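You operate a simulated robot arm through the tools that you are given. There is no shell and no other tool. Be economical: measure what you need, move in short steps, check, and stop when the job is done.

You run a simulated two-armed robot. Do the job below in one go: nothing can be reset, and whatever is moved stays where it is left.

JOB
On the top of the dark table, fold the cream towel with a blue stripe in half, so that its two short edges meet.

The check looks at the end state, three seconds after you hand in, the way a careful person would. Anything else that was tipped, shoved, dropped, spilled or broken makes it a failure. Flat cloth is picked up by pressing the open fingertips on it (5 to 10 N) and closing them slowly along it; thin cloth reads only 2 to 8 mm in the jaws.

ROBOT AND FRAMES
Two 7-joint arms with two-finger parallel grippers on one trunk, on a base that drives. Base frame: it is fixed to the floor where the robot stands at the start and does not move with it; the origin is under the middle of the robot, x ahead of it, y to its left, z up; the surface under the hand at the start is at about z = 0.78. Readings come in m, degrees, newtons and seconds.
The left shoulder is at the start at [0.07, 0.163, 1.095], the right one opposite. With the tool pointing down near the work surface each hand reaches from about 0.4 to 0.88 m from the robot's upright axis, wherever it stands, measured 20 degrees to its own side. Places, roughly: top of the dark table [0.7, -0.4, 0.8]. Payload 3.43 kg a hand.
The TCP of each hand is the grasp point between the finger pads, 0.034 m short of the fingertips. In the tool frame z runs along the fingers and y along their closing line. Largest opening 0.128 m; finger width 0.024, thickness 0.012; the body of the gripper, 0.048 by 0.13 m, starts 0.096 m behind the TCP.
Orientation is told as [roll, pitch, yaw] about the base's x, y, z axes, in that order, counted from this pose: with the fingers straight down and closing along the base's y, the tool's x points along the base's -x, its y along +y and its z along -z.

CONTROLS
- The arms move only by the tool arm_command. It takes "left_deltas", "right_deltas" or both (then of equal length, played together; a hand with none holds still); each is a list of rows, each an object of numbers (a shift or turn left out is 0, a gripper value left out holds the last): "jaw": the closure in counts, from 0 (fully open) to 255 (shut); "tx", "ty", "tz": the shift along the tool's x, y, z in units of 200 mm (1.0 is 200 mm); "rx", "ry", "rz": the turn, a rotation vector about the tool's x, y, z in units of 90 degrees (1.0 is 90 degrees). In form: [{"jaw": .., "tx": .., "ty": .., "tz": .., "rx": .., "ry": .., "rz": ..}, ...]. A call has 1 to 8 rows; each row is the pose to reach, as a shift and turn from the pose commanded when the call began, along the tool's axes at that moment. A call with a number of a shift or a turn outside -1 to 1 is refused whole. A row lasts 0.2 s, in which the tool goes at most 0.05 m and 8.6 degrees; a call with a longer step from one row to the next is refused whole, and so is a gripper value outside its range. Where a pose cannot be reached the arm comes as near as it can. A force on the tool above 40 N (or 10 N above the force at the start of the call, whichever is more), or a blocked arm, ends the call early, and 0.2 s more pass. The fingers move at their own pace (about 0.153 m/s each) and stop on an object; they squeeze with about 35 N. The grip force told is the motor's: it shows also when the fingers shut on nothing. Time passes only in rows, and 0.2 s behind the last, so rows that repeat a pose let the fingers close. It gives the time, the measured TCP pose, the force on the tool (base axes), the opening and the grip force at its end, in the units of the frame above (readings bear some noise), with the torque about the TCP (base axes, N m) and any sound that the robot's microphone picked up.
- Cameras (640 x 400 px; columns grow to the right, rows downward): "scene" is now at [0.1301, -0.0016, 1.3103]; the picture's right is [-0.05, -1.00, -0.00], its down [-0.69, 0.04, -0.72] and it looks along [0.72, -0.04, -0.70] (base axes); focal length 262 px, centre (320, 200). "left" rides on the left gripper at [0.076, 0.011, -0.16] in its tool frame; the picture's right is [-0.15, 0.99, 0.00], its down [-0.88, -0.13, -0.46] and it looks along [-0.45, -0.07, 0.89] (tool axes); focal length 234 px, centre (320, 200). "right" rides on the right gripper at [0.076, -0.011, -0.16] in its tool frame; the picture's right is [0.15, 0.99, 0.00], its down [-0.88, 0.13, -0.46] and it looks along [-0.45, 0.07, 0.89] (tool axes); focal length 234 px, centre (320, 200). There is no depth. A picture from a camera that has moved, and an enlarged one, comes with that camera's place and axes in the base frame and with its lens.
- capture(camera): a new picture of that camera. It takes no simulated time.
- lift_body(by): slides the trunk up (or, below 0, down) by that many m; the arms and the scene camera ride with it, the base frame stays. It gives what a move gives, with no picture.
- drive_base(legs): drives the robot by 1 to 6 legs, each [ahead, left, turn to the left] in m, m and degrees, along the robot's own axes; the way and the turn of a leg run together, so that a leg with both is an arc; at most 1.5 m and 180 degrees a leg. The arms and the cameras ride along, it lands a little off, and it stops where it bumps. It gives what a move gives.
- pan_tilt(pan, tilt): turns the head with the scene camera to pan (to the left, within 86 degrees either way) and tilt (down, from -29 to 69), counted from straight ahead of the robot. It gives what a move gives.
- inspect(camera, box): a new picture of the part [left, top, right, bottom] of that camera's present view, enlarged. It takes no simulated time.
- job_done(): hands the job in; it is judged then, once.

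Go step by step. Nothing tells you exact positions but the pictures and the camera data: compare them with the known pose of the tool, close in by small moves and look again before you grip or let go. The budget is 120 turns and 108 pictures, counting those below and the enlarged ones. Unless the task says otherwise, let go and move clear before handing in, and close with one line.

The tools are called as a command line: name --argument value ..., lists and objects as JSON in quotes. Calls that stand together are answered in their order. arm_command: Moves the arms, as the interface text tells. Its arguments: {"type":"object","properties":{"left_deltas":{"type":"array","items":{"type":"object","properties":{"jaw":{"type":"number"},"tx":{"type":"number"},"ty":{"type":"number"},"tz":{"type":"number"},"rx":{"type":"number"},"ry":{"type":"number"},"rz":{"type":"number"}}}},"right_deltas":{"type":"array","items":{"type":"object","properties":{"jaw":{"type":"number"},"tx":{"type":"number"},"ty":{"type":"number"},"tz":{"type":"number"},"rx":{"type":"number"},"ry":{"type":"number"},"rz":{"type":"number"}}}}},"required":[]} The other tools are called the same way: lift_body (by) slides the trunk up or down; drive_base (legs) drives the base; pan_tilt (pan, tilt) turns the head that bears the scene camera; capture (camera) takes a picture; inspect (camera, box) takes an enlarged picture of a part of a camera's view; job_done () hands the job in.

At the start:

```text
time: 0.0
left_eef_pos: [0.514, 0.0879, 0.9912]
left_ee_rot: [0.0, 0.0, 0.1]
left_wrist_force: [0.1, 0.2, -0.4]
left_ft_torque: [-0.01, 0.02, -0.01]
left_grip_width: 0.1279
left_grip_force: 0.1
right_eef_pos: [0.4881, -0.4503, 0.9227]
right_ee_rot: [-0.1, 0.0, 0.0]
right_wrist_force: [0.4, 0.3, -0.3]
right_ft_torque: [-0.03, -0.03, -0.01]
right_grip_width: 0.1279
right_grip_force: 0.0
trunk travel left (down, up): [-0.575, 0.365]
robot x, y, heading: [-0.0005, -0.0042, -0.1]
head pan, tilt: [-2.9, 44.0]
```

scene: 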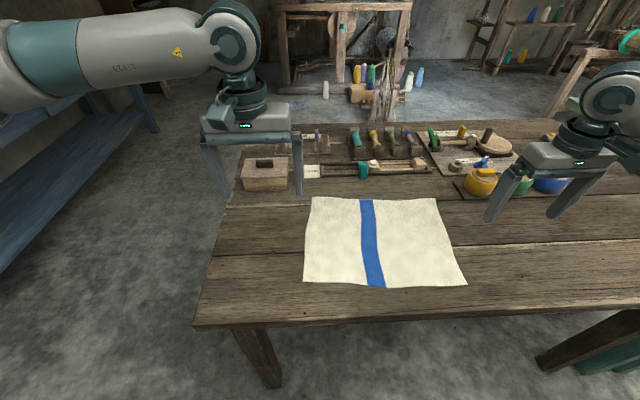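
right: 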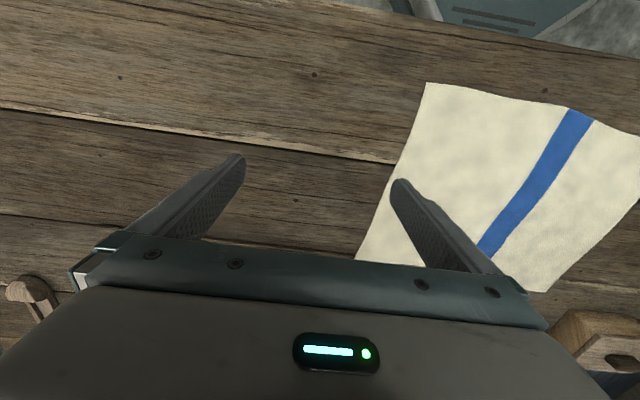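
left: 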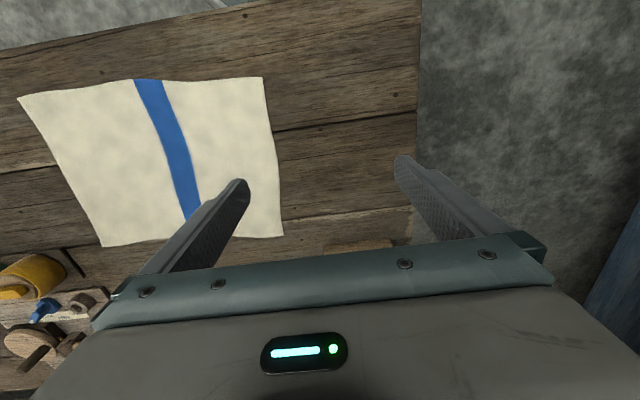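

The towel's short edges are its left side (y≈0, x 0.42–0.69) and its right side (y≈-0.35), with the stripe parallel to them. I'll stand a bit to the left and turn right, so each hand can take one left-side corner without the arms crossing.

drive_base --legs '[[-0.03, 0.35, 0], [0, 0, -40]]'

pan_tilt --pan 0 --tilt 50

capture --camera "scene"

```text
time: 4.1
left_eef_pos: [0.4279, 0.1031, 0.9915]
left_ee_rot: [0.0, -0.1, -38.5]
left_wrist_force: [0.4, -0.4, 0.2]
left_ft_torque: [0.03, -0.02, -0.01]
left_grip_width: 0.1281
left_grip_force: 0.1
right_eef_pos: [0.0711, -0.3029, 0.9225]
right_ee_rot: [0.0, 0.0, -38.5]
right_wrist_force: [-0.8, 0.9, 0.0]
right_ft_torque: [-0.04, -0.03, 0.01]
right_grip_width: 0.1278
right_grip_force: 0.0
trunk travel left (down, up): [-0.575, 0.365]
robot x, y, heading: [-0.0276, 0.3542, -38.6]
head pan, tilt: [-2.9, 44.0]
```

```text
time: 4.8
left_eef_pos: [0.4272, 0.1047, 0.9917]
left_ee_rot: [-0.1, 0.0, -38.4]
left_wrist_force: [1.0, -0.2, 0.7]
left_ft_torque: [0.0, -0.04, -0.02]
left_grip_width: 0.1281
left_grip_force: 0.2
right_eef_pos: [0.0722, -0.3024, 0.9213]
right_ee_rot: [0.0, 0.0, -38.6]
right_wrist_force: [-0.1, -1.4, 0.3]
right_ft_torque: [0.0, 0.0, 0.0]
right_grip_width: 0.128
right_grip_force: 0.1
trunk travel left (down, up): [-0.575, 0.365]
robot x, y, heading: [-0.0331, 0.3557, -38.3]
head pan, tilt: [0.0, 50.0]
```

```text
104 pictures are left
camera scene: at [0.0679, 0.278, 1.3021], right [-0.62, -0.78, 0.0], down [-0.6, 0.48, -0.64], along [0.5, -0.4, -0.77], focal length 262 px, centre (320, 200)
```

scene: 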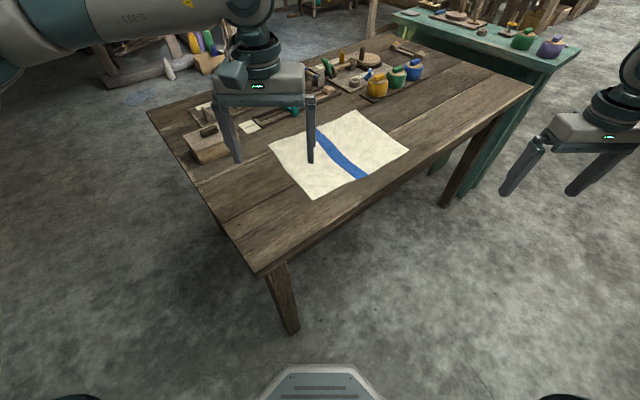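

The corner estimates agree between views: near-left is about (0.42, 0.02) and far-left about (0.69, -0.01). I'm moving the hands towards them, turned so the jaws close along the short edge.

arm_command --left_deltas '[{"tx": -0.139, "ty": 0.03, "tz": 0.03, "rz": 0.0914, "jaw": 155}, {"tx": -0.277, "ty": 0.061, "tz": 0.06, "rz": 0.183}, {"tx": -0.416, "ty": 0.092, "tz": 0.09, "rz": 0.274}, {"tx": -0.554, "ty": 0.123, "tz": 0.12, "rz": 0.366}, {"tx": -0.693, "ty": 0.154, "tz": 0.15, "rz": 0.457}, {"tx": -0.831, "ty": 0.184, "tz": 0.18, "rz": 0.549}, {"tx": -0.97, "ty": 0.215, "tz": 0.21, "rz": 0.64}]' --right_deltas '[{"ty": 0.143, "rz": 0.0914, "jaw": 155}, {"ty": 0.286, "rz": 0.183}, {"ty": 0.429, "rz": 0.274}, {"ty": 0.571, "rz": 0.366}, {"ty": 0.714, "rz": 0.457}, {"ty": 0.857, "rz": 0.549}, {"ty": 1.0, "rz": 0.64}]'

```text
time: 6.4
left_eef_pos: [0.5835, 0.0281, 0.9542]
left_ee_rot: [-0.1, -0.2, -88.1]
left_wrist_force: [0.5, 0.1, 0.0]
left_ft_torque: [0.01, 0.01, 0.0]
left_grip_width: 0.0501
left_grip_force: 0.0
left hand out of reach, approached as far as the arm can: row 7
right_eef_pos: [0.197, -0.1457, 0.9233]
right_ee_rot: [0.0, 0.0, -96.2]
right_wrist_force: [0.5, 0.5, 0.4]
right_ft_torque: [-0.01, 0.01, 0.02]
right_grip_width: 0.0499
right_grip_force: 0.0
trunk travel left (down, up): [-0.575, 0.365]
robot x, y, heading: [-0.0318, 0.3554, -38.8]
head pan, tilt: [0.0, 50.0]
```

The left hand hit a limit at yaw -88, so I'll relax it to about -80. The right hand carries on towards the near corner.

arm_command --left_deltas '[{"tx": -0.03, "ty": 0.06, "rz": -0.045}, {"tx": -0.06, "ty": 0.12, "rz": -0.09}, {"tx": -0.09, "ty": 0.18, "rz": -0.09}, {"tx": -0.12, "ty": 0.24, "rz": -0.09}, {"tx": -0.15, "ty": 0.3, "rz": -0.09}, {"tx": -0.173, "ty": 0.351, "rz": -0.09}]' --right_deltas '[{"tx": 0.128, "ty": 0.163}, {"tx": 0.255, "ty": 0.327}, {"tx": 0.383, "ty": 0.49}, {"tx": 0.511, "ty": 0.653}, {"tx": 0.638, "ty": 0.817}, {"tx": 0.766, "ty": 0.98}]'

capture --camera "left"

capture --camera "right"

```text
time: 7.8
left_eef_pos: [0.6187, 0.014, 0.9538]
left_ee_rot: [-0.1, -0.1, -79.8]
left_wrist_force: [0.6, 0.3, -0.9]
left_ft_torque: [-0.02, 0.03, -0.01]
left_grip_width: 0.0503
left_grip_force: 0.1
left hand out of reach, approached as far as the arm can: row 4, 5, 6
right_eef_pos: [0.4097, -0.0108, 0.9236]
right_ee_rot: [-0.1, -0.1, -96.2]
right_wrist_force: [-0.8, 0.9, 0.3]
right_ft_torque: [0.01, 0.04, -0.01]
right_grip_width: 0.0503
right_grip_force: 0.0
trunk travel left (down, up): [-0.575, 0.365]
robot x, y, heading: [-0.0283, 0.3564, -38.4]
head pan, tilt: [0.0, 50.0]
```

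```text
103 pictures are left
camera left: at [0.6155, 0.0895, 1.1129], right [1.0, 0.03, 0.0], down [0.03, -0.89, 0.46], along [0.01, -0.46, -0.89], focal length 234 px, centre (320, 200)
```

left: 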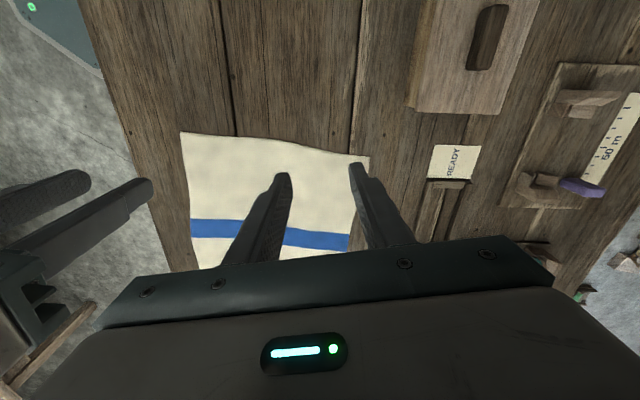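

```text
102 pictures are left
camera right: at [0.4072, 0.068, 1.0837], right [1.0, 0.04, 0.0], down [0.04, -0.89, 0.46], along [0.02, -0.46, -0.89], focal length 234 px, centre (320, 200)
```

right: 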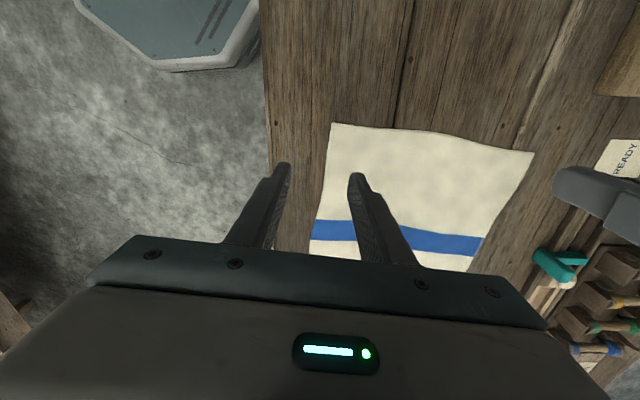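

Both wrist cameras confirm the corners: near-left (0.423, 0.019), far-left (0.69, -0.008), with the table top at z≈0.78. The left arm's reach is limited at this wrist turn, so I'm unwinding it to about -60 while extending it.

arm_command --left_deltas '[{"tx": -0.032, "ty": 0.036, "rz": -0.073}, {"tx": -0.064, "ty": 0.072, "rz": -0.146}, {"tx": -0.095, "ty": 0.109, "rz": -0.22}, {"tx": -0.128, "ty": 0.145, "rz": -0.22}]' --right_deltas '[{"tx": 0.033, "ty": 0.049, "tz": 0.07}, {"tx": 0.066, "ty": 0.1, "tz": 0.14}, {"tx": 0.1, "ty": 0.15, "tz": 0.22}, {"tx": 0.132, "ty": 0.197, "tz": 0.3}]'

```text
time: 8.8
left_eef_pos: [0.6484, -0.0065, 0.9569]
left_ee_rot: [0.0, 0.0, -59.9]
left_wrist_force: [-0.5, 0.0, -0.5]
left_ft_torque: [0.03, 0.0, 0.01]
left_grip_width: 0.0502
left_grip_force: 0.0
right_eef_pos: [0.449, 0.009, 0.8631]
right_ee_rot: [0.1, 0.0, -96.2]
right_wrist_force: [0.4, -0.6, 0.1]
right_ft_torque: [-0.02, -0.01, -0.01]
right_grip_width: 0.0502
right_grip_force: 0.1
trunk travel left (down, up): [-0.575, 0.365]
robot x, y, heading: [-0.03, 0.3561, -38.6]
head pan, tilt: [0.0, 50.0]
```

arm_command --left_deltas '[{"tx": -0.02, "tz": 0.12, "rz": 0.04}, {"tx": -0.045, "tz": 0.24, "rz": 0.08}, {"tx": -0.045, "tz": 0.36, "rz": 0.12}, {"tx": -0.045, "tz": 0.485, "rz": 0.167}]'

capture --camera "left"

capture --camera "right"

```text
time: 9.8
left_eef_pos: [0.6529, -0.014, 0.885]
left_ee_rot: [0.0, 0.0, -70.9]
left_wrist_force: [-0.4, -0.3, 0.7]
left_ft_torque: [-0.03, -0.05, 0.03]
left_grip_width: 0.0504
left_grip_force: 0.2
left hand out of reach, approached as far as the arm can: row 4
right_eef_pos: [0.4485, 0.007, 0.8628]
right_ee_rot: [0.1, 0.0, -96.1]
right_wrist_force: [0.0, -0.5, 0.0]
right_ft_torque: [0.01, 0.0, 0.01]
right_grip_width: 0.0503
right_grip_force: 0.0
trunk travel left (down, up): [-0.575, 0.365]
robot x, y, heading: [-0.0277, 0.3525, -39.0]
head pan, tilt: [0.0, 50.0]
```

```text
101 pictures are left
camera left: at [0.6388, 0.0603, 1.0437], right [0.98, 0.19, 0.0], down [0.17, -0.87, 0.46], along [0.08, -0.45, -0.89], focal length 234 px, centre (320, 200)
```

left: 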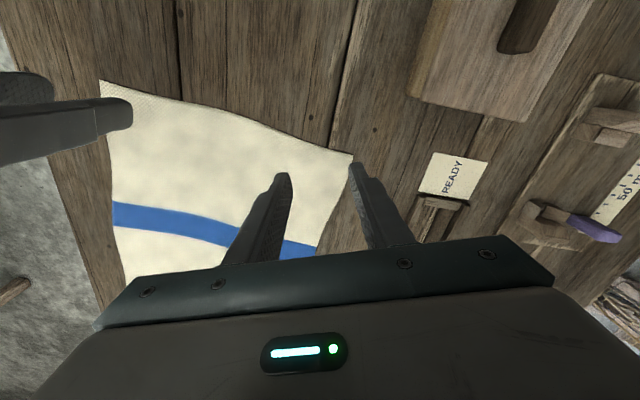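

```text
100 pictures are left
camera right: at [0.4468, 0.087, 1.0231], right [1.0, 0.04, 0.0], down [0.03, -0.89, 0.46], along [0.02, -0.46, -0.89], focal length 234 px, centre (320, 200)
```

right: 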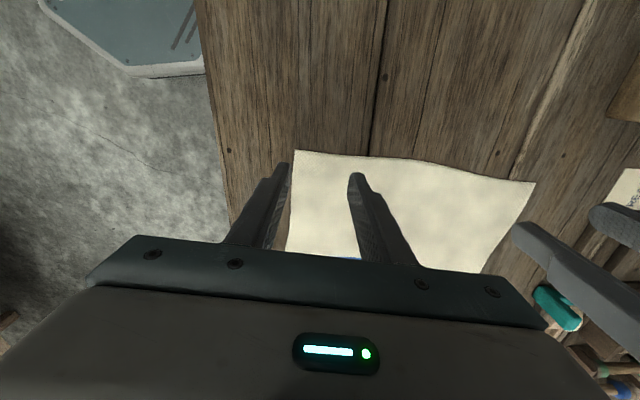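

arm_command --left_deltas '[{"tx": -0.03, "ty": -0.015, "tz": 0.05, "rz": -0.066, "jaw": 175}, {"tx": -0.052, "ty": -0.034, "tz": 0.15, "rz": -0.066}, {"tx": -0.052, "ty": -0.034, "tz": 0.24, "rz": -0.066}, {"tx": -0.052, "ty": -0.034, "tz": 0.315, "rz": -0.066}]' --right_deltas '[{"ty": 0.02, "tz": 0.05, "jaw": 175}, {"ty": 0.042, "tz": 0.1}, {"ty": 0.042, "tz": 0.15}, {"ty": 0.042, "tz": 0.19}]'

capture --camera "left"

capture --camera "right"

```text
time: 10.8
left_eef_pos: [0.6503, -0.0262, 0.8188]
left_ee_rot: [0.0, -0.1, -64.8]
left_wrist_force: [-0.1, -0.5, -0.7]
left_ft_torque: [-0.01, 0.0, -0.03]
left_grip_width: 0.0401
left_grip_force: 0.0
right_eef_pos: [0.4581, 0.0077, 0.8245]
right_ee_rot: [0.0, 0.0, -96.2]
right_wrist_force: [0.1, -0.4, 0.4]
right_ft_torque: [0.01, 0.01, 0.03]
right_grip_width: 0.0402
right_grip_force: 0.0
trunk travel left (down, up): [-0.575, 0.365]
robot x, y, heading: [-0.0306, 0.3546, -38.9]
head pan, tilt: [0.0, 50.0]
```

```text
99 pictures are left
camera left: at [0.6278, 0.0473, 0.9782], right [0.96, 0.29, 0.0], down [0.26, -0.85, 0.46], along [0.13, -0.44, -0.89], focal length 234 px, centre (320, 200)
```

left: 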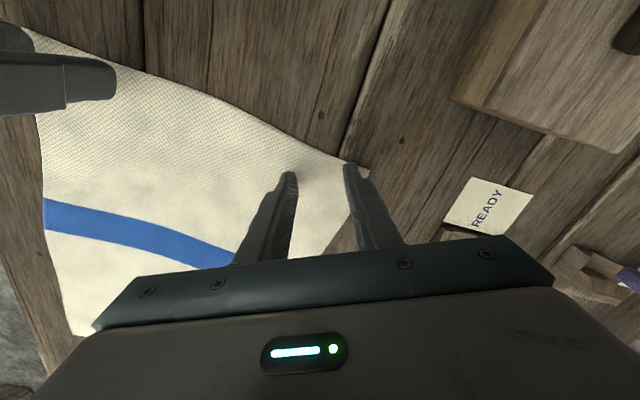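

```text
98 pictures are left
camera right: at [0.4559, 0.0857, 0.9844], right [1.0, 0.04, 0.0], down [0.03, -0.89, 0.46], along [0.02, -0.45, -0.89], focal length 234 px, centre (320, 200)
```

right: 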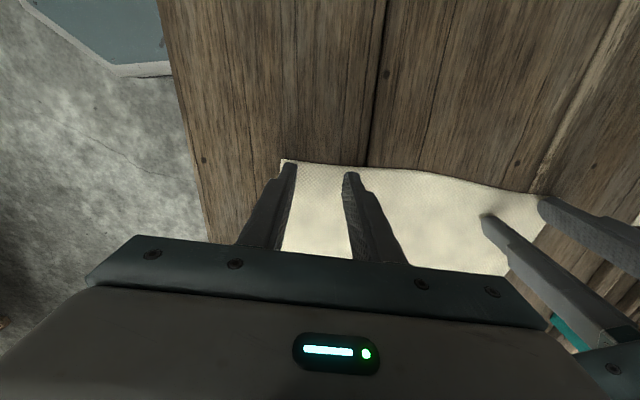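

Both hands hover a few mm above the cloth, just inside the edge and near its corners. Next I press down gently.

arm_command --left_deltas '[{"tz": 0.01}, {"tz": 0.02}, {"tz": 0.025}, {"tz": 0.03}]' --right_deltas '[{"tz": 0.02}, {"tz": 0.035}, {"tz": 0.05}, {"tz": 0.055}]'

```text
time: 11.8
left_eef_pos: [0.6497, -0.0262, 0.8155]
left_ee_rot: [0.1, 0.0, -64.8]
left_wrist_force: [1.3, 1.1, 9.1]
left_ft_torque: [0.12, -0.11, -0.02]
left_grip_width: 0.0404
left_grip_force: 0.1
right_eef_pos: [0.4579, 0.0071, 0.8159]
right_ee_rot: [0.2, 0.0, -96.2]
right_wrist_force: [-0.2, -2.0, 9.5]
right_ft_torque: [-0.08, 0.07, 0.04]
right_grip_width: 0.0405
right_grip_force: 0.1
trunk travel left (down, up): [-0.575, 0.365]
robot x, y, heading: [-0.0287, 0.3568, -38.5]
head pan, tilt: [0.0, 50.0]
```

Both hands press with about 9 N, so I'm closing slowly.

arm_command --left_deltas '[{"jaw": 185}, {"jaw": 195}, {"jaw": 205}, {"jaw": 215}, {"jaw": 225}, {"jaw": 235}, {"jaw": 245}, {"jaw": 255}]' --right_deltas '[{"jaw": 185}, {"jaw": 195}, {"jaw": 205}, {"jaw": 215}, {"jaw": 225}, {"jaw": 235}, {"jaw": 245}, {"jaw": 255}]'

capture --camera "left"

capture --camera "right"

```text
time: 13.6
left_eef_pos: [0.6479, -0.026, 0.8163]
left_ee_rot: [0.0, -0.2, -64.9]
left_wrist_force: [-4.0, -0.7, 16.8]
left_ft_torque: [-0.09, 0.11, -0.03]
left_grip_width: 0.0001
left_grip_force: 32.9
right_eef_pos: [0.4565, 0.0085, 0.816]
right_ee_rot: [0.1, 0.1, -96.2]
right_wrist_force: [5.7, -0.6, 10.3]
right_ft_torque: [-0.08, -0.17, 0.11]
right_grip_width: 0.0025
right_grip_force: 34.9
trunk travel left (down, up): [-0.575, 0.365]
robot x, y, heading: [-0.0284, 0.3542, -38.2]
head pan, tilt: [0.0, 50.0]
```

```text
97 pictures are left
camera left: at [0.6256, 0.0481, 0.9747], right [0.96, 0.29, 0.0], down [0.25, -0.85, 0.46], along [0.13, -0.44, -0.89], focal length 234 px, centre (320, 200)
```

left: 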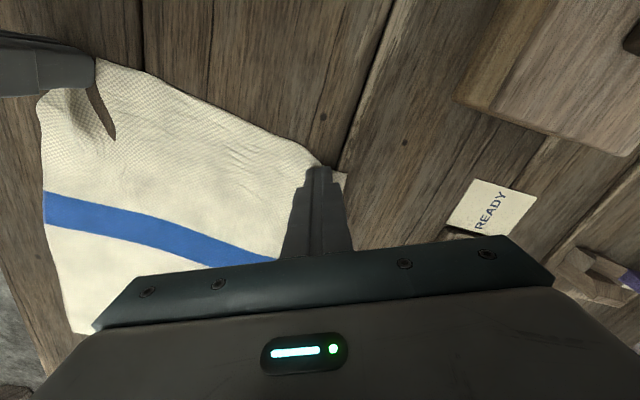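

```text
96 pictures are left
camera right: at [0.4542, 0.0865, 0.9753], right [1.0, 0.04, 0.0], down [0.03, -0.89, 0.46], along [0.02, -0.46, -0.89], focal length 234 px, centre (320, 200)
```

right: 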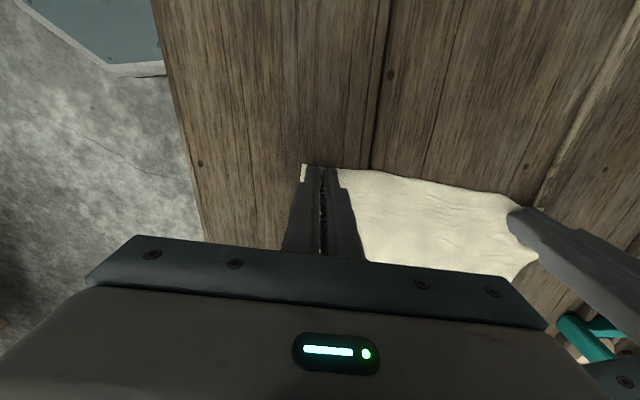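

The right hand holds cloth (2.5 mm), but the left closed on nothing. I'm lifting the left slightly, opening it, shifting a centimetre inward and trying again.

arm_command --left_deltas '[{"tz": -0.06}, {"tz": -0.06, "jaw": 155}, {"tz": -0.06, "tx": -0.05, "ty": -0.04, "jaw": 155}, {"tz": -0.03, "tx": -0.05, "ty": -0.04}, {"tz": -0.015, "tx": -0.05, "ty": -0.04}, {"tz": -0.005, "tx": -0.05, "ty": -0.04}]'

capture --camera "left"

```text
time: 15.0
left_eef_pos: [0.6462, -0.0386, 0.8154]
left_ee_rot: [-0.1, -0.1, -64.8]
left_wrist_force: [-0.2, -1.1, 0.2]
left_ft_torque: [-0.01, 0.02, 0.03]
left_grip_width: 0.0499
left_grip_force: 0.1
right_eef_pos: [0.4565, 0.0081, 0.8159]
right_ee_rot: [0.1, 0.0, -96.2]
right_wrist_force: [-3.0, 0.8, 22.3]
right_ft_torque: [-0.04, 0.18, -0.02]
right_grip_width: 0.0026
right_grip_force: 35.1
trunk travel left (down, up): [-0.575, 0.365]
robot x, y, heading: [-0.0301, 0.3539, -38.6]
head pan, tilt: [0.0, 50.0]
```

```text
95 pictures are left
camera left: at [0.6235, 0.0357, 0.9748], right [0.96, 0.29, 0.0], down [0.26, -0.85, 0.46], along [0.13, -0.44, -0.89], focal length 234 px, centre (320, 200)
```

left: 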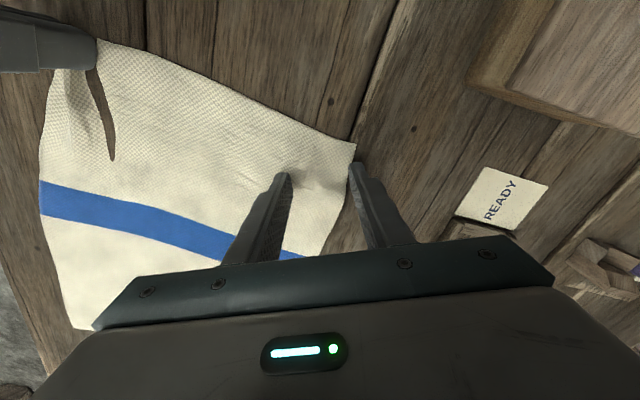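

The outer finger sits just off the cloth, so I'm shifting 12 mm inward along the edge and pressing.

arm_command --left_deltas '[{"tz": -0.02, "ty": -0.07, "tx": 0.01}, {"tz": 0.0, "ty": -0.07, "tx": 0.01}, {"tz": 0.01, "ty": -0.07, "tx": 0.01}, {"tz": 0.015, "ty": -0.07, "tx": 0.01}]'

capture --camera "left"

```text
time: 16.0
left_eef_pos: [0.6321, -0.0416, 0.8159]
left_ee_rot: [0.0, -0.2, -64.9]
left_wrist_force: [0.7, 1.7, 18.6]
left_ft_torque: [0.26, -0.19, 0.07]
left_grip_width: 0.0501
left_grip_force: 0.1
right_eef_pos: [0.4562, 0.0077, 0.8148]
right_ee_rot: [0.1, -0.1, -96.2]
right_wrist_force: [1.5, -1.3, 14.1]
right_ft_torque: [-0.08, -0.04, 0.0]
right_grip_width: 0.0025
right_grip_force: 35.2
trunk travel left (down, up): [-0.575, 0.365]
robot x, y, heading: [-0.0325, 0.3569, -38.4]
head pan, tilt: [0.0, 50.0]
```

```text
94 pictures are left
camera left: at [0.6097, 0.0322, 0.9739], right [0.96, 0.29, 0.0], down [0.26, -0.85, 0.46], along [0.14, -0.44, -0.89], focal length 234 px, centre (320, 200)
```

left: 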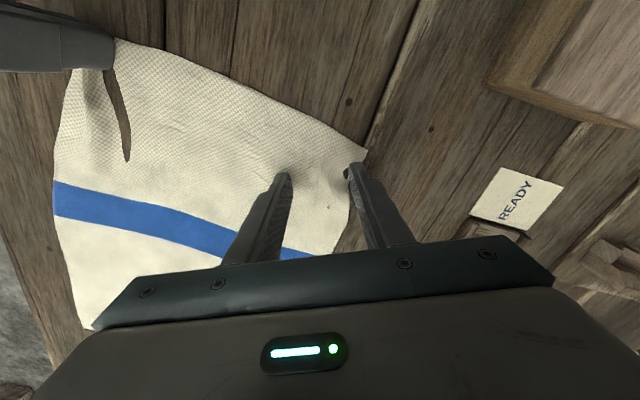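

arm_command --left_deltas '[{"tz": -0.05, "jaw": 175}, {"tz": -0.05, "tx": 0.062, "ty": -0.03}, {"tz": -0.03, "tx": 0.062, "ty": -0.03}, {"tz": -0.015, "tx": 0.062, "ty": -0.03}, {"tz": -0.006, "tx": 0.062, "ty": -0.03}]'

capture --camera "left"

```text
time: 17.2
left_eef_pos: [0.6219, -0.0333, 0.8156]
left_ee_rot: [0.1, -0.3, -64.9]
left_wrist_force: [-2.2, 1.0, 10.6]
left_ft_torque: [0.13, -0.06, 0.03]
left_grip_width: 0.04
left_grip_force: 0.1
right_eef_pos: [0.4576, 0.0076, 0.8143]
right_ee_rot: [0.3, -0.1, -96.2]
right_wrist_force: [1.4, -0.7, 17.8]
right_ft_torque: [-0.11, 0.01, -0.04]
right_grip_width: 0.0023
right_grip_force: 35.2
trunk travel left (down, up): [-0.575, 0.365]
robot x, y, heading: [-0.0289, 0.357, -38.6]
head pan, tilt: [0.0, 50.0]
```

```text
93 pictures are left
camera left: at [0.599, 0.0401, 0.9741], right [0.96, 0.29, 0.0], down [0.26, -0.85, 0.46], along [0.13, -0.44, -0.89], focal length 234 px, centre (320, 200)
```

left: 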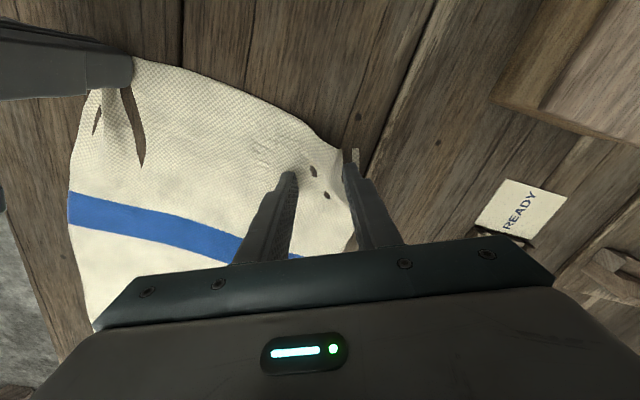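

arm_command --left_deltas '[{"jaw": 185}, {"jaw": 195}, {"jaw": 205}, {"jaw": 215}, {"jaw": 225}, {"jaw": 235}, {"jaw": 245}, {"jaw": 255}]'

capture --camera "left"

```text
time: 19.0
left_eef_pos: [0.6217, -0.0336, 0.8147]
left_ee_rot: [0.0, -0.2, -64.7]
left_wrist_force: [0.0, 0.9, 24.6]
left_ft_torque: [0.14, -0.01, -0.03]
left_grip_width: 0.0027
left_grip_force: 35.5
right_eef_pos: [0.4557, 0.0077, 0.8145]
right_ee_rot: [0.3, -0.1, -96.2]
right_wrist_force: [4.7, -2.6, 8.4]
right_ft_torque: [-0.09, -0.13, 0.06]
right_grip_width: 0.0024
right_grip_force: 34.8
trunk travel left (down, up): [-0.575, 0.365]
robot x, y, heading: [-0.0306, 0.3578, -38.4]
head pan, tilt: [0.0, 50.0]
```

```text
92 pictures are left
camera left: at [0.5989, 0.0403, 0.9739], right [0.96, 0.29, 0.0], down [0.26, -0.85, 0.46], along [0.13, -0.44, -0.89], focal length 234 px, centre (320, 200)
```

left: 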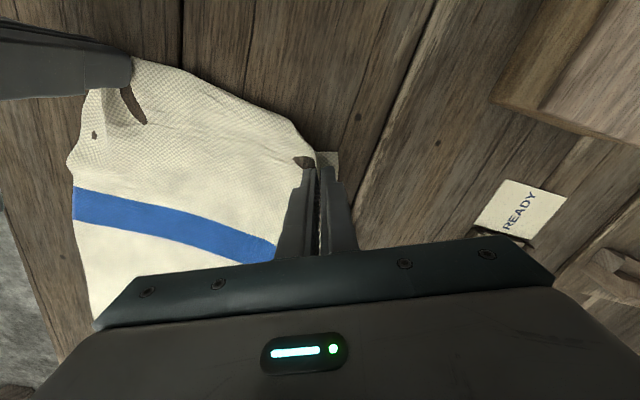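

Both hands now hold cloth. I'm lifting them together along the start of an arc.

arm_command --left_deltas '[{"tz": -0.1, "tx": -0.02, "ty": -0.01}, {"tz": -0.2, "tx": -0.05, "ty": -0.02}, {"tz": -0.3, "tx": -0.09, "ty": -0.04}, {"tz": -0.4, "tx": -0.136, "ty": -0.063}]' --right_deltas '[{"tz": -0.1, "tx": -0.02, "ty": 0.002}, {"tz": -0.2, "tx": -0.05, "ty": 0.005}, {"tz": -0.3, "tx": -0.09, "ty": 0.01}, {"tz": -0.4, "tx": -0.149, "ty": 0.016}]'

capture --camera "scene"

capture --camera "left"

```text
time: 20.0
left_eef_pos: [0.6232, -0.0647, 0.8931]
left_ee_rot: [0.0, 0.1, -64.9]
left_wrist_force: [-3.1, 0.3, -1.0]
left_ft_torque: [0.01, 0.12, 0.03]
left_grip_width: 0.0029
left_grip_force: 35.0
right_eef_pos: [0.4568, -0.0222, 0.8948]
right_ee_rot: [0.0, 0.1, -96.3]
right_wrist_force: [2.5, -1.1, 0.5]
right_ft_torque: [0.0, -0.15, 0.08]
right_grip_width: 0.0026
right_grip_force: 34.9
trunk travel left (down, up): [-0.575, 0.365]
robot x, y, heading: [-0.0292, 0.3549, -38.5]
head pan, tilt: [0.0, 50.0]
```

```text
91 pictures are left
camera scene: at [0.0668, 0.278, 1.3021], right [-0.62, -0.78, 0.0], down [-0.6, 0.48, -0.64], along [0.5, -0.4, -0.77], focal length 262 px, centre (320, 200)
```

scene: 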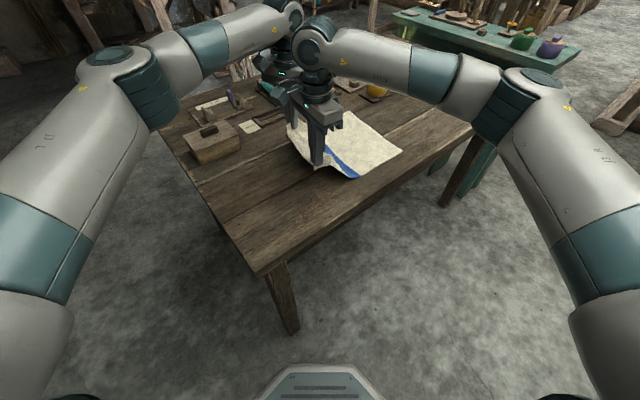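

```text
90 pictures are left
camera left: at [0.5998, 0.0079, 1.0513], right [0.96, 0.29, 0.0], down [0.26, -0.85, 0.46], along [0.13, -0.44, -0.89], focal length 234 px, centre (320, 200)
```

left: 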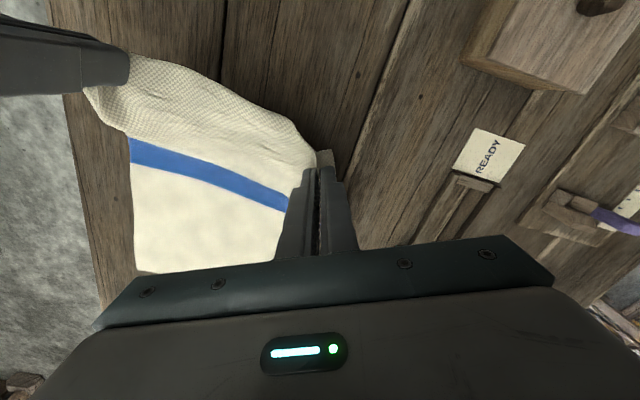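

The edge is lifted and lightly taut. I'll keep the arms' shape, raise a bit more and let the base carry the edge across in -y.

arm_command --left_deltas '[{"tz": -0.1}, {"tz": -0.2}, {"tz": -0.25}]' --right_deltas '[{"tz": -0.1}, {"tz": -0.2}, {"tz": -0.25}]'

drive_base --legs '[[0.093, -0.117, 0]]'

capture --camera "scene"

capture --camera "right"

```text
time: 20.8
left_eef_pos: [0.6225, -0.0651, 0.9428]
left_ee_rot: [0.1, 0.0, -64.9]
left_wrist_force: [-3.0, -0.7, 0.4]
left_ft_torque: [0.03, 0.12, 0.0]
left_grip_width: 0.0027
left_grip_force: 34.9
right_eef_pos: [0.4573, -0.0219, 0.9433]
right_ee_rot: [-0.1, 0.0, -96.2]
right_wrist_force: [3.6, 0.1, 0.4]
right_ft_torque: [-0.03, -0.1, 0.09]
right_grip_width: 0.0023
right_grip_force: 35.4
trunk travel left (down, up): [-0.575, 0.365]
robot x, y, heading: [-0.0306, 0.3536, -38.8]
head pan, tilt: [0.0, 50.0]
```

```text
time: 22.1
left_eef_pos: [0.6231, -0.2164, 0.9429]
left_ee_rot: [-0.1, 0.0, -64.9]
left_wrist_force: [-3.7, 0.6, 0.4]
left_ft_torque: [0.01, 0.11, -0.02]
left_grip_width: 0.0029
left_grip_force: 34.9
right_eef_pos: [0.4584, -0.1724, 0.9429]
right_ee_rot: [0.0, 0.0, -96.3]
right_wrist_force: [2.7, -0.6, 0.3]
right_ft_torque: [0.0, -0.16, 0.08]
right_grip_width: 0.0026
right_grip_force: 34.9
trunk travel left (down, up): [-0.575, 0.365]
robot x, y, heading: [-0.0305, 0.2073, -39.0]
head pan, tilt: [0.0, 50.0]
```

```text
89 pictures are left
camera scene: at [0.069, 0.128, 1.3021], right [-0.62, -0.78, 0.0], down [-0.6, 0.48, -0.64], along [0.5, -0.4, -0.77], focal length 262 px, centre (320, 200)
```

scene: 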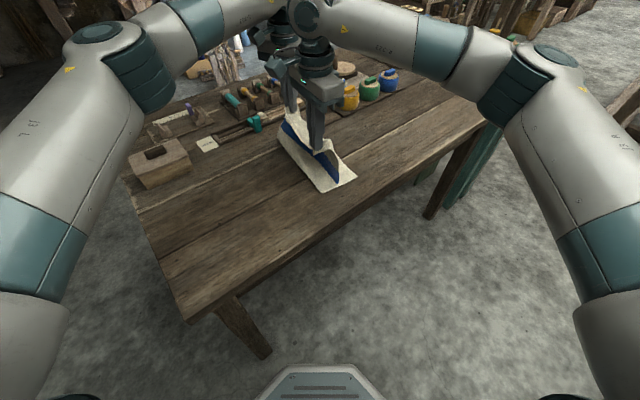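

```text
88 pictures are left
camera right: at [0.4566, -0.0936, 1.1032], right [1.0, 0.04, 0.0], down [0.03, -0.89, 0.46], along [0.02, -0.45, -0.89], focal length 234 px, centre (320, 200)
```

right: 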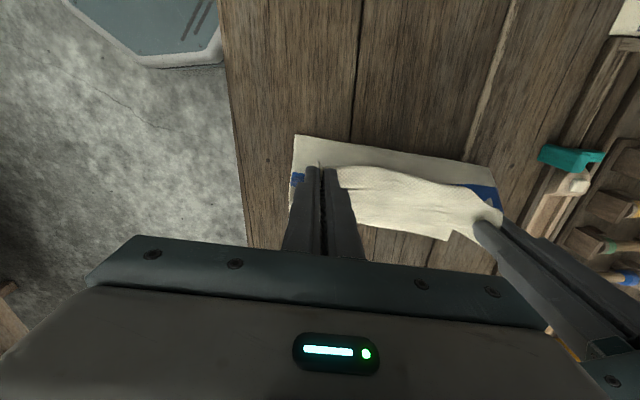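

inspect --camera "scene" --box '[240, 90, 400, 210]'

```text
3.33 times, centred on (320, 150) of scene
camera zoom: at [0.069, 0.128, 1.3021], right [-0.62, -0.78, 0.0], down [-0.6, 0.48, -0.64], along [0.5, -0.4, -0.77], focal length 872 px, centre (320, 367)
```

zoom: 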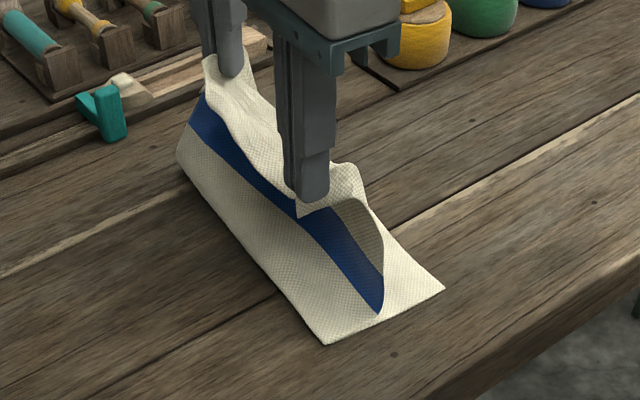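

Seen close up, the lower layer has slid about 5 cm towards +y, and the turn-back now lies too close to the right edge. I'll raise the hands and back up in +y, so half the towel lies flat again before laying the edge down.

arm_command --left_deltas '[{"tz": -0.1}, {"tz": -0.2}, {"tz": -0.25}]' --right_deltas '[{"tz": -0.1}, {"tz": -0.2}, {"tz": -0.25}]'

drive_base --legs '[[-0.05, 0.063, 0]]'

inspect --camera "scene" --box '[240, 90, 400, 210]'

capture --camera "right"

```text
time: 22.9
left_eef_pos: [0.6228, -0.2162, 0.9942]
left_ee_rot: [0.0, -0.1, -65.0]
left_wrist_force: [-3.0, 0.3, 0.6]
left_ft_torque: [-0.01, 0.11, -0.01]
left_grip_width: 0.0027
left_grip_force: 35.1
right_eef_pos: [0.4589, -0.1696, 0.9943]
right_ee_rot: [0.0, 0.0, -96.3]
right_wrist_force: [3.8, 0.2, 0.2]
right_ft_torque: [-0.01, -0.08, 0.05]
right_grip_width: 0.0021
right_grip_force: 34.8
trunk travel left (down, up): [-0.575, 0.365]
robot x, y, heading: [-0.0262, 0.2082, -38.5]
head pan, tilt: [0.0, 50.0]
```

```text
time: 24.0
left_eef_pos: [0.6232, -0.134, 0.9946]
left_ee_rot: [0.1, 0.1, -64.9]
left_wrist_force: [-3.7, 1.0, -0.4]
left_ft_torque: [-0.01, 0.12, -0.03]
left_grip_width: 0.0025
left_grip_force: 35.0
right_eef_pos: [0.458, -0.0894, 0.9929]
right_ee_rot: [0.0, 0.0, -96.2]
right_wrist_force: [3.7, -1.1, -0.1]
right_ft_torque: [0.0, -0.09, 0.08]
right_grip_width: 0.0025
right_grip_force: 34.9
trunk travel left (down, up): [-0.575, 0.365]
robot x, y, heading: [-0.03, 0.2868, -38.8]
head pan, tilt: [0.0, 50.0]
```

```text
3.33 times, centred on (320, 150) of scene
camera zoom: at [0.0685, 0.2093, 1.3021], right [-0.62, -0.78, 0.0], down [-0.6, 0.48, -0.64], along [0.5, -0.4, -0.77], focal length 872 px, centre (320, 367)
```

zoom: 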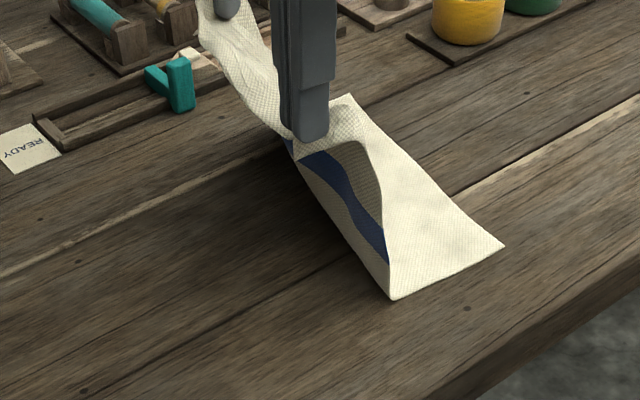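

```text
85 pictures are left
camera right: at [0.456, -0.0109, 1.1538], right [1.0, 0.04, 0.0], down [0.03, -0.89, 0.46], along [0.02, -0.46, -0.89], focal length 234 px, centre (320, 200)
```

right: 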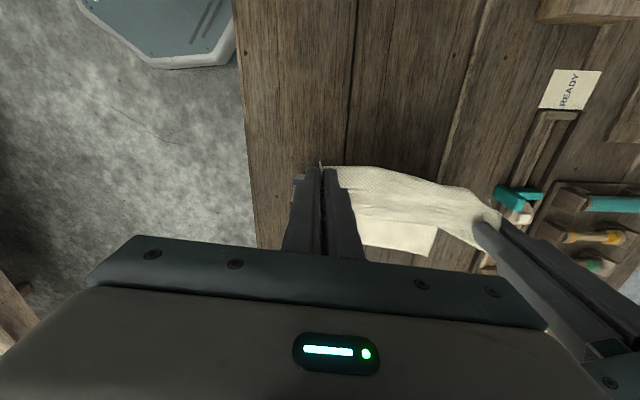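

The near half of the lower layer is still only 12 cm wide, with the right edge at (0.417,-0.277)–(0.679,-0.319). I'm bringing the hands down and towards +y so more cloth lies flat before going over.

arm_command --left_deltas '[{"tx": 0.05, "ty": 0.024, "tz": 0.1}, {"tx": 0.1, "ty": 0.047, "tz": 0.2}, {"tx": 0.15, "ty": 0.071, "tz": 0.3}, {"tx": 0.204, "ty": 0.095, "tz": 0.4}, {"tx": 0.204, "ty": 0.095, "tz": 0.4}]' --right_deltas '[{"tx": 0.056, "ty": -0.006, "tz": 0.1}, {"tx": 0.112, "ty": -0.012, "tz": 0.2}, {"tx": 0.168, "ty": -0.018, "tz": 0.3}, {"tx": 0.224, "ty": -0.024, "tz": 0.4}, {"tx": 0.224, "ty": -0.024, "tz": 0.4}]'

inspect --camera "scene" --box '[240, 90, 400, 210]'

```text
time: 25.2
left_eef_pos: [0.6216, -0.0893, 0.9121]
left_ee_rot: [0.0, 0.0, -65.0]
left_wrist_force: [-2.5, -0.2, 0.1]
left_ft_torque: [0.04, 0.07, 0.05]
left_grip_width: 0.0028
left_grip_force: 34.7
right_eef_pos: [0.4572, -0.0444, 0.913]
right_ee_rot: [0.1, 0.0, -96.2]
right_wrist_force: [1.9, -0.8, 0.4]
right_ft_torque: [0.01, -0.09, 0.06]
right_grip_width: 0.0024
right_grip_force: 34.9
trunk travel left (down, up): [-0.575, 0.365]
robot x, y, heading: [-0.0325, 0.2873, -38.5]
head pan, tilt: [0.0, 50.0]
```

```text
3.33 times, centred on (320, 150) of scene
camera zoom: at [0.0678, 0.2081, 1.3021], right [-0.62, -0.78, 0.0], down [-0.6, 0.48, -0.64], along [0.5, -0.4, -0.77], focal length 872 px, centre (320, 367)
```

zoom: 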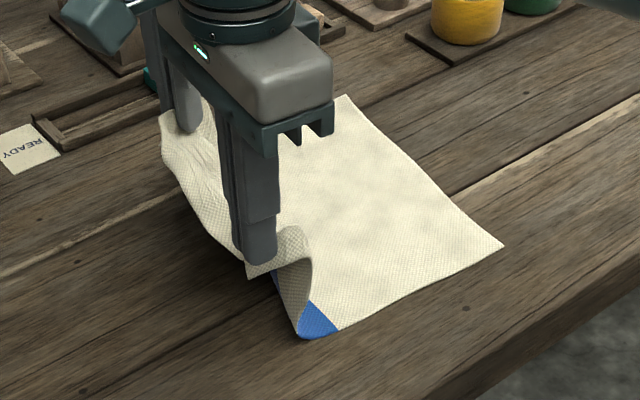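

The lower layer now lies flat out to the stripe, with the towel's middle at about y = -0.10 near and -0.14 far. Next I take the edge up and over, then across in small steps while lowering.

arm_command --left_deltas '[{"tz": -0.11, "tx": -0.034, "ty": -0.016}, {"tz": -0.2, "tx": -0.068, "ty": -0.03}, {"tz": -0.22, "tx": -0.136, "ty": -0.063}]' --right_deltas '[{"tz": -0.12, "tx": -0.06, "ty": 0.006}, {"tz": -0.22, "tx": -0.14, "ty": 0.015}, {"tz": -0.25, "tx": -0.278, "ty": 0.029}]'

drive_base --legs '[[0.037, -0.047, 0]]'

arm_command --left_deltas '[{"tz": 0.1}, {"tz": 0.2}, {"tz": 0.3}]' --right_deltas '[{"tz": 0.1}, {"tz": 0.2}, {"tz": 0.3}]'

inspect --camera "scene" --box '[240, 90, 400, 210]'

capture --camera "right"

```text
time: 26.0
left_eef_pos: [0.6225, -0.1229, 0.9572]
left_ee_rot: [0.1, 0.0, -64.9]
left_wrist_force: [-3.2, -0.6, 0.1]
left_ft_torque: [0.01, 0.08, 0.02]
left_grip_width: 0.0029
left_grip_force: 35.1
right_eef_pos: [0.4583, -0.1026, 0.9618]
right_ee_rot: [0.0, 0.0, -96.3]
right_wrist_force: [1.8, 0.1, 0.5]
right_ft_torque: [0.05, -0.13, 0.04]
right_grip_width: 0.0023
right_grip_force: 34.9
trunk travel left (down, up): [-0.575, 0.365]
robot x, y, heading: [-0.026, 0.2858, -38.6]
head pan, tilt: [0.0, 50.0]
```

```text
time: 27.0
left_eef_pos: [0.6212, -0.1806, 0.9558]
left_ee_rot: [0.0, 0.0, -64.9]
left_wrist_force: [-2.9, -0.5, -0.2]
left_ft_torque: [0.02, 0.03, 0.03]
left_grip_width: 0.0029
left_grip_force: 35.4
right_eef_pos: [0.457, -0.1623, 0.963]
right_ee_rot: [0.0, 0.1, -96.1]
right_wrist_force: [3.4, 0.5, 0.7]
right_ft_torque: [0.06, -0.09, 0.04]
right_grip_width: 0.0025
right_grip_force: 34.8
trunk travel left (down, up): [-0.575, 0.365]
robot x, y, heading: [-0.0317, 0.2225, -38.6]
head pan, tilt: [0.0, 50.0]
```

```text
time: 27.8
left_eef_pos: [0.6216, -0.1816, 0.8984]
left_ee_rot: [-0.1, -0.1, -64.9]
left_wrist_force: [-2.8, -0.7, -0.5]
left_ft_torque: [-0.03, 0.11, 0.01]
left_grip_width: 0.003
left_grip_force: 35.0
right_eef_pos: [0.457, -0.1615, 0.903]
right_ee_rot: [0.0, -0.1, -96.2]
right_wrist_force: [2.2, 0.5, 0.5]
right_ft_torque: [0.07, -0.11, 0.06]
right_grip_width: 0.0025
right_grip_force: 34.9
trunk travel left (down, up): [-0.575, 0.365]
robot x, y, heading: [-0.027, 0.2253, -38.3]
head pan, tilt: [0.0, 50.0]
```

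```text
3.33 times, centred on (320, 150) of scene
camera zoom: at [0.0683, 0.1487, 1.3021], right [-0.62, -0.78, 0.0], down [-0.6, 0.48, -0.64], along [0.5, -0.4, -0.77], focal length 872 px, centre (320, 367)
```

zoom: 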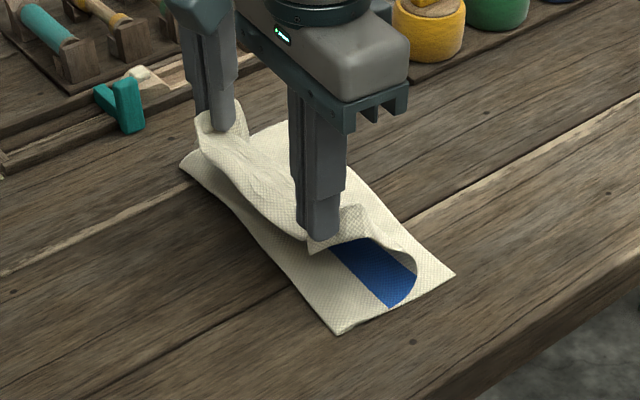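

```text
82 pictures are left
camera right: at [0.4557, -0.0823, 1.0624], right [1.0, 0.04, 0.0], down [0.03, -0.89, 0.46], along [0.02, -0.45, -0.89], focal length 234 px, centre (320, 200)
```

right: 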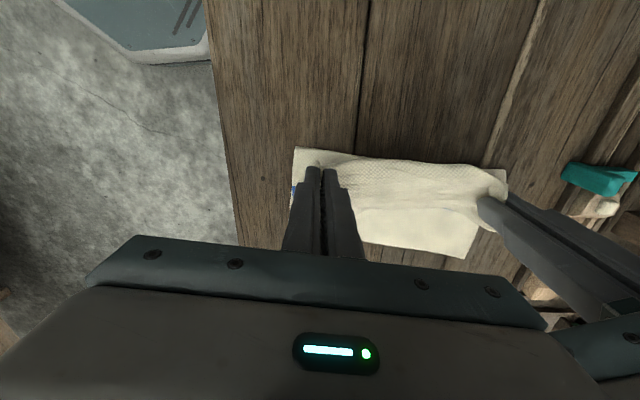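

The turn-back is at y≈-0.155 again, so cloth peeled off the table on the way over. I'm reversing to re-lay it, looking along the way.

arm_command --left_deltas '[{"tz": -0.1}, {"tz": -0.2}, {"tz": -0.3}]' --right_deltas '[{"tz": -0.1}, {"tz": -0.2}, {"tz": -0.3}]'

inspect --camera "scene" --box '[240, 90, 400, 210]'

drive_base --legs '[[-0.037, 0.047, 0]]'

inspect --camera "scene" --box '[240, 90, 400, 210]'

```text
time: 28.6
left_eef_pos: [0.6213, -0.1808, 0.9581]
left_ee_rot: [0.0, 0.0, -64.9]
left_wrist_force: [-3.6, 0.7, -0.9]
left_ft_torque: [-0.01, 0.09, 0.04]
left_grip_width: 0.0027
left_grip_force: 34.5
right_eef_pos: [0.4549, -0.1615, 0.9635]
right_ee_rot: [0.1, 0.1, -96.2]
right_wrist_force: [2.1, 0.6, -0.1]
right_ft_torque: [-0.02, -0.15, 0.07]
right_grip_width: 0.0023
right_grip_force: 35.0
trunk travel left (down, up): [-0.575, 0.365]
robot x, y, heading: [-0.027, 0.2256, -38.6]
head pan, tilt: [0.0, 50.0]
```

```text
3.33 times, centred on (320, 150) of scene
camera zoom: at [0.0668, 0.1491, 1.3021], right [-0.62, -0.78, 0.0], down [-0.6, 0.48, -0.64], along [0.5, -0.4, -0.77], focal length 872 px, centre (320, 367)
```

zoom: 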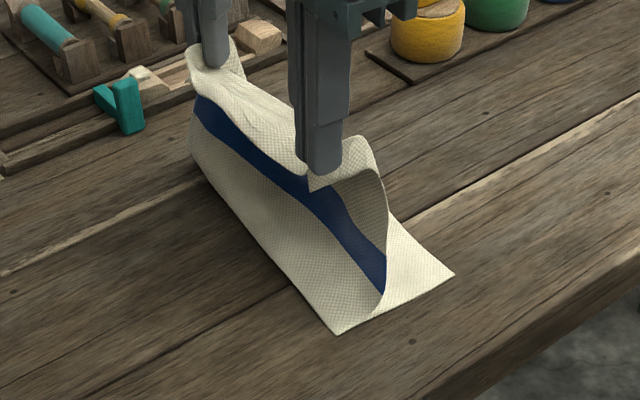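

```text
time: 29.5
left_eef_pos: [0.6207, -0.1222, 0.9571]
left_ee_rot: [0.0, 0.0, -64.9]
left_wrist_force: [-2.7, 0.8, 0.7]
left_ft_torque: [-0.05, 0.09, 0.03]
left_grip_width: 0.0029
left_grip_force: 34.6
right_eef_pos: [0.4561, -0.1028, 0.9623]
right_ee_rot: [0.0, 0.0, -96.3]
right_wrist_force: [3.1, 0.1, 0.1]
right_ft_torque: [-0.02, -0.07, 0.03]
right_grip_width: 0.0022
right_grip_force: 35.5
trunk travel left (down, up): [-0.575, 0.365]
robot x, y, heading: [-0.0328, 0.2833, -38.7]
head pan, tilt: [0.0, 50.0]
```

```text
3.33 times, centred on (320, 150) of scene
camera zoom: at [0.0676, 0.2074, 1.3021], right [-0.62, -0.78, 0.0], down [-0.6, 0.48, -0.64], along [0.5, -0.4, -0.77], focal length 872 px, centre (320, 367)
```

zoom: 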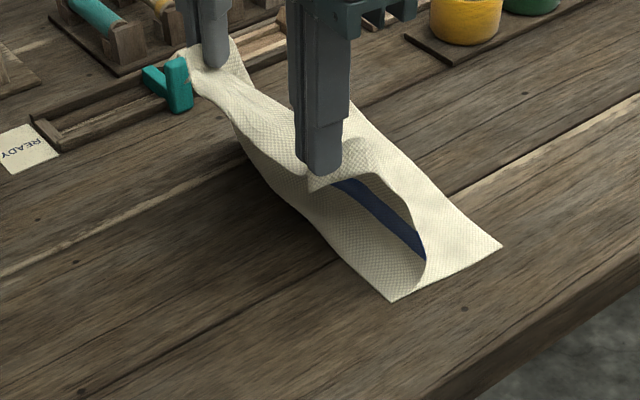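

The bulge comes from the vertical fingers sending the cloth off towards -y. I'll go back to the flat state and tilt both grippers (bodies leaning to -y), so the cloth leaves the fingers the right way.

arm_command --left_deltas '[{"tz": 0.05, "tx": 0.068, "ty": 0.03}, {"tz": 0.15, "tx": 0.136, "ty": 0.063}, {"tz": 0.22, "tx": 0.136, "ty": 0.063}]' --right_deltas '[{"tz": 0.05, "tx": 0.14, "ty": -0.015}, {"tz": 0.15, "tx": 0.278, "ty": -0.029}, {"tz": 0.25, "tx": 0.278, "ty": -0.029}]'

arm_command --left_deltas '[{"rx": -0.038, "ry": 0.08}, {"rx": -0.075, "ry": 0.161}, {"rx": -0.113, "ry": 0.242}, {"rx": -0.15, "ry": 0.322}, {"rx": -0.188, "ry": 0.403}]' --right_deltas '[{"rx": 0.009, "ry": 0.088}, {"rx": 0.019, "ry": 0.177}, {"rx": 0.028, "ry": 0.265}, {"rx": 0.038, "ry": 0.354}, {"rx": 0.047, "ry": 0.442}]'

capture --camera "scene"

```text
time: 30.3
left_eef_pos: [0.6217, -0.0948, 0.9122]
left_ee_rot: [0.0, 0.0, -64.8]
left_wrist_force: [-2.2, 1.5, 0.0]
left_ft_torque: [0.04, 0.08, 0.01]
left_grip_width: 0.003
left_grip_force: 34.7
right_eef_pos: [0.4577, -0.0489, 0.9109]
right_ee_rot: [0.0, 0.2, -96.3]
right_wrist_force: [2.2, -0.7, -0.7]
right_ft_torque: [0.02, -0.08, 0.06]
right_grip_width: 0.0023
right_grip_force: 35.1
trunk travel left (down, up): [-0.575, 0.365]
robot x, y, heading: [-0.0317, 0.284, -38.7]
head pan, tilt: [0.0, 50.0]
```

```text
time: 31.6
left_eef_pos: [0.5891, -0.052, 0.9084]
left_ee_rot: [18.9, 33.3, -58.4]
left_wrist_force: [2.2, 0.6, 1.3]
left_ft_torque: [-0.18, 0.4, 0.24]
left_grip_width: 0.0029
left_grip_force: 35.0
left hand out of reach, approached as far as the arm can: row 3, 4, 5
right_eef_pos: [0.4528, -0.0444, 0.9108]
right_ee_rot: [-5.3, 38.5, -97.1]
right_wrist_force: [-2.4, 0.0, -0.8]
right_ft_torque: [0.16, -0.21, -0.3]
right_grip_width: 0.0027
right_grip_force: 35.0
trunk travel left (down, up): [-0.575, 0.365]
robot x, y, heading: [-0.0294, 0.2847, -38.6]
head pan, tilt: [0.0, 50.0]
stopped in row 5 (left hand): the force on the tool passed its limit at 64 N (the readings are from after the stop); the commanded pose is now the measured one
```

```text
79 pictures are left
camera scene: at [0.0679, 0.2067, 1.3021], right [-0.62, -0.78, 0.0], down [-0.6, 0.48, -0.64], along [0.5, -0.4, -0.77], focal length 262 px, centre (320, 200)
```

scene: 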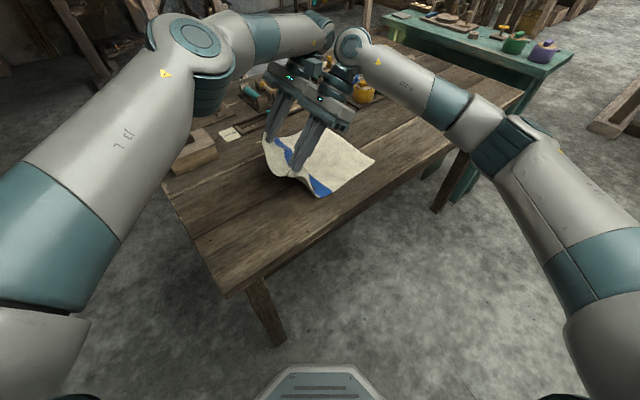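

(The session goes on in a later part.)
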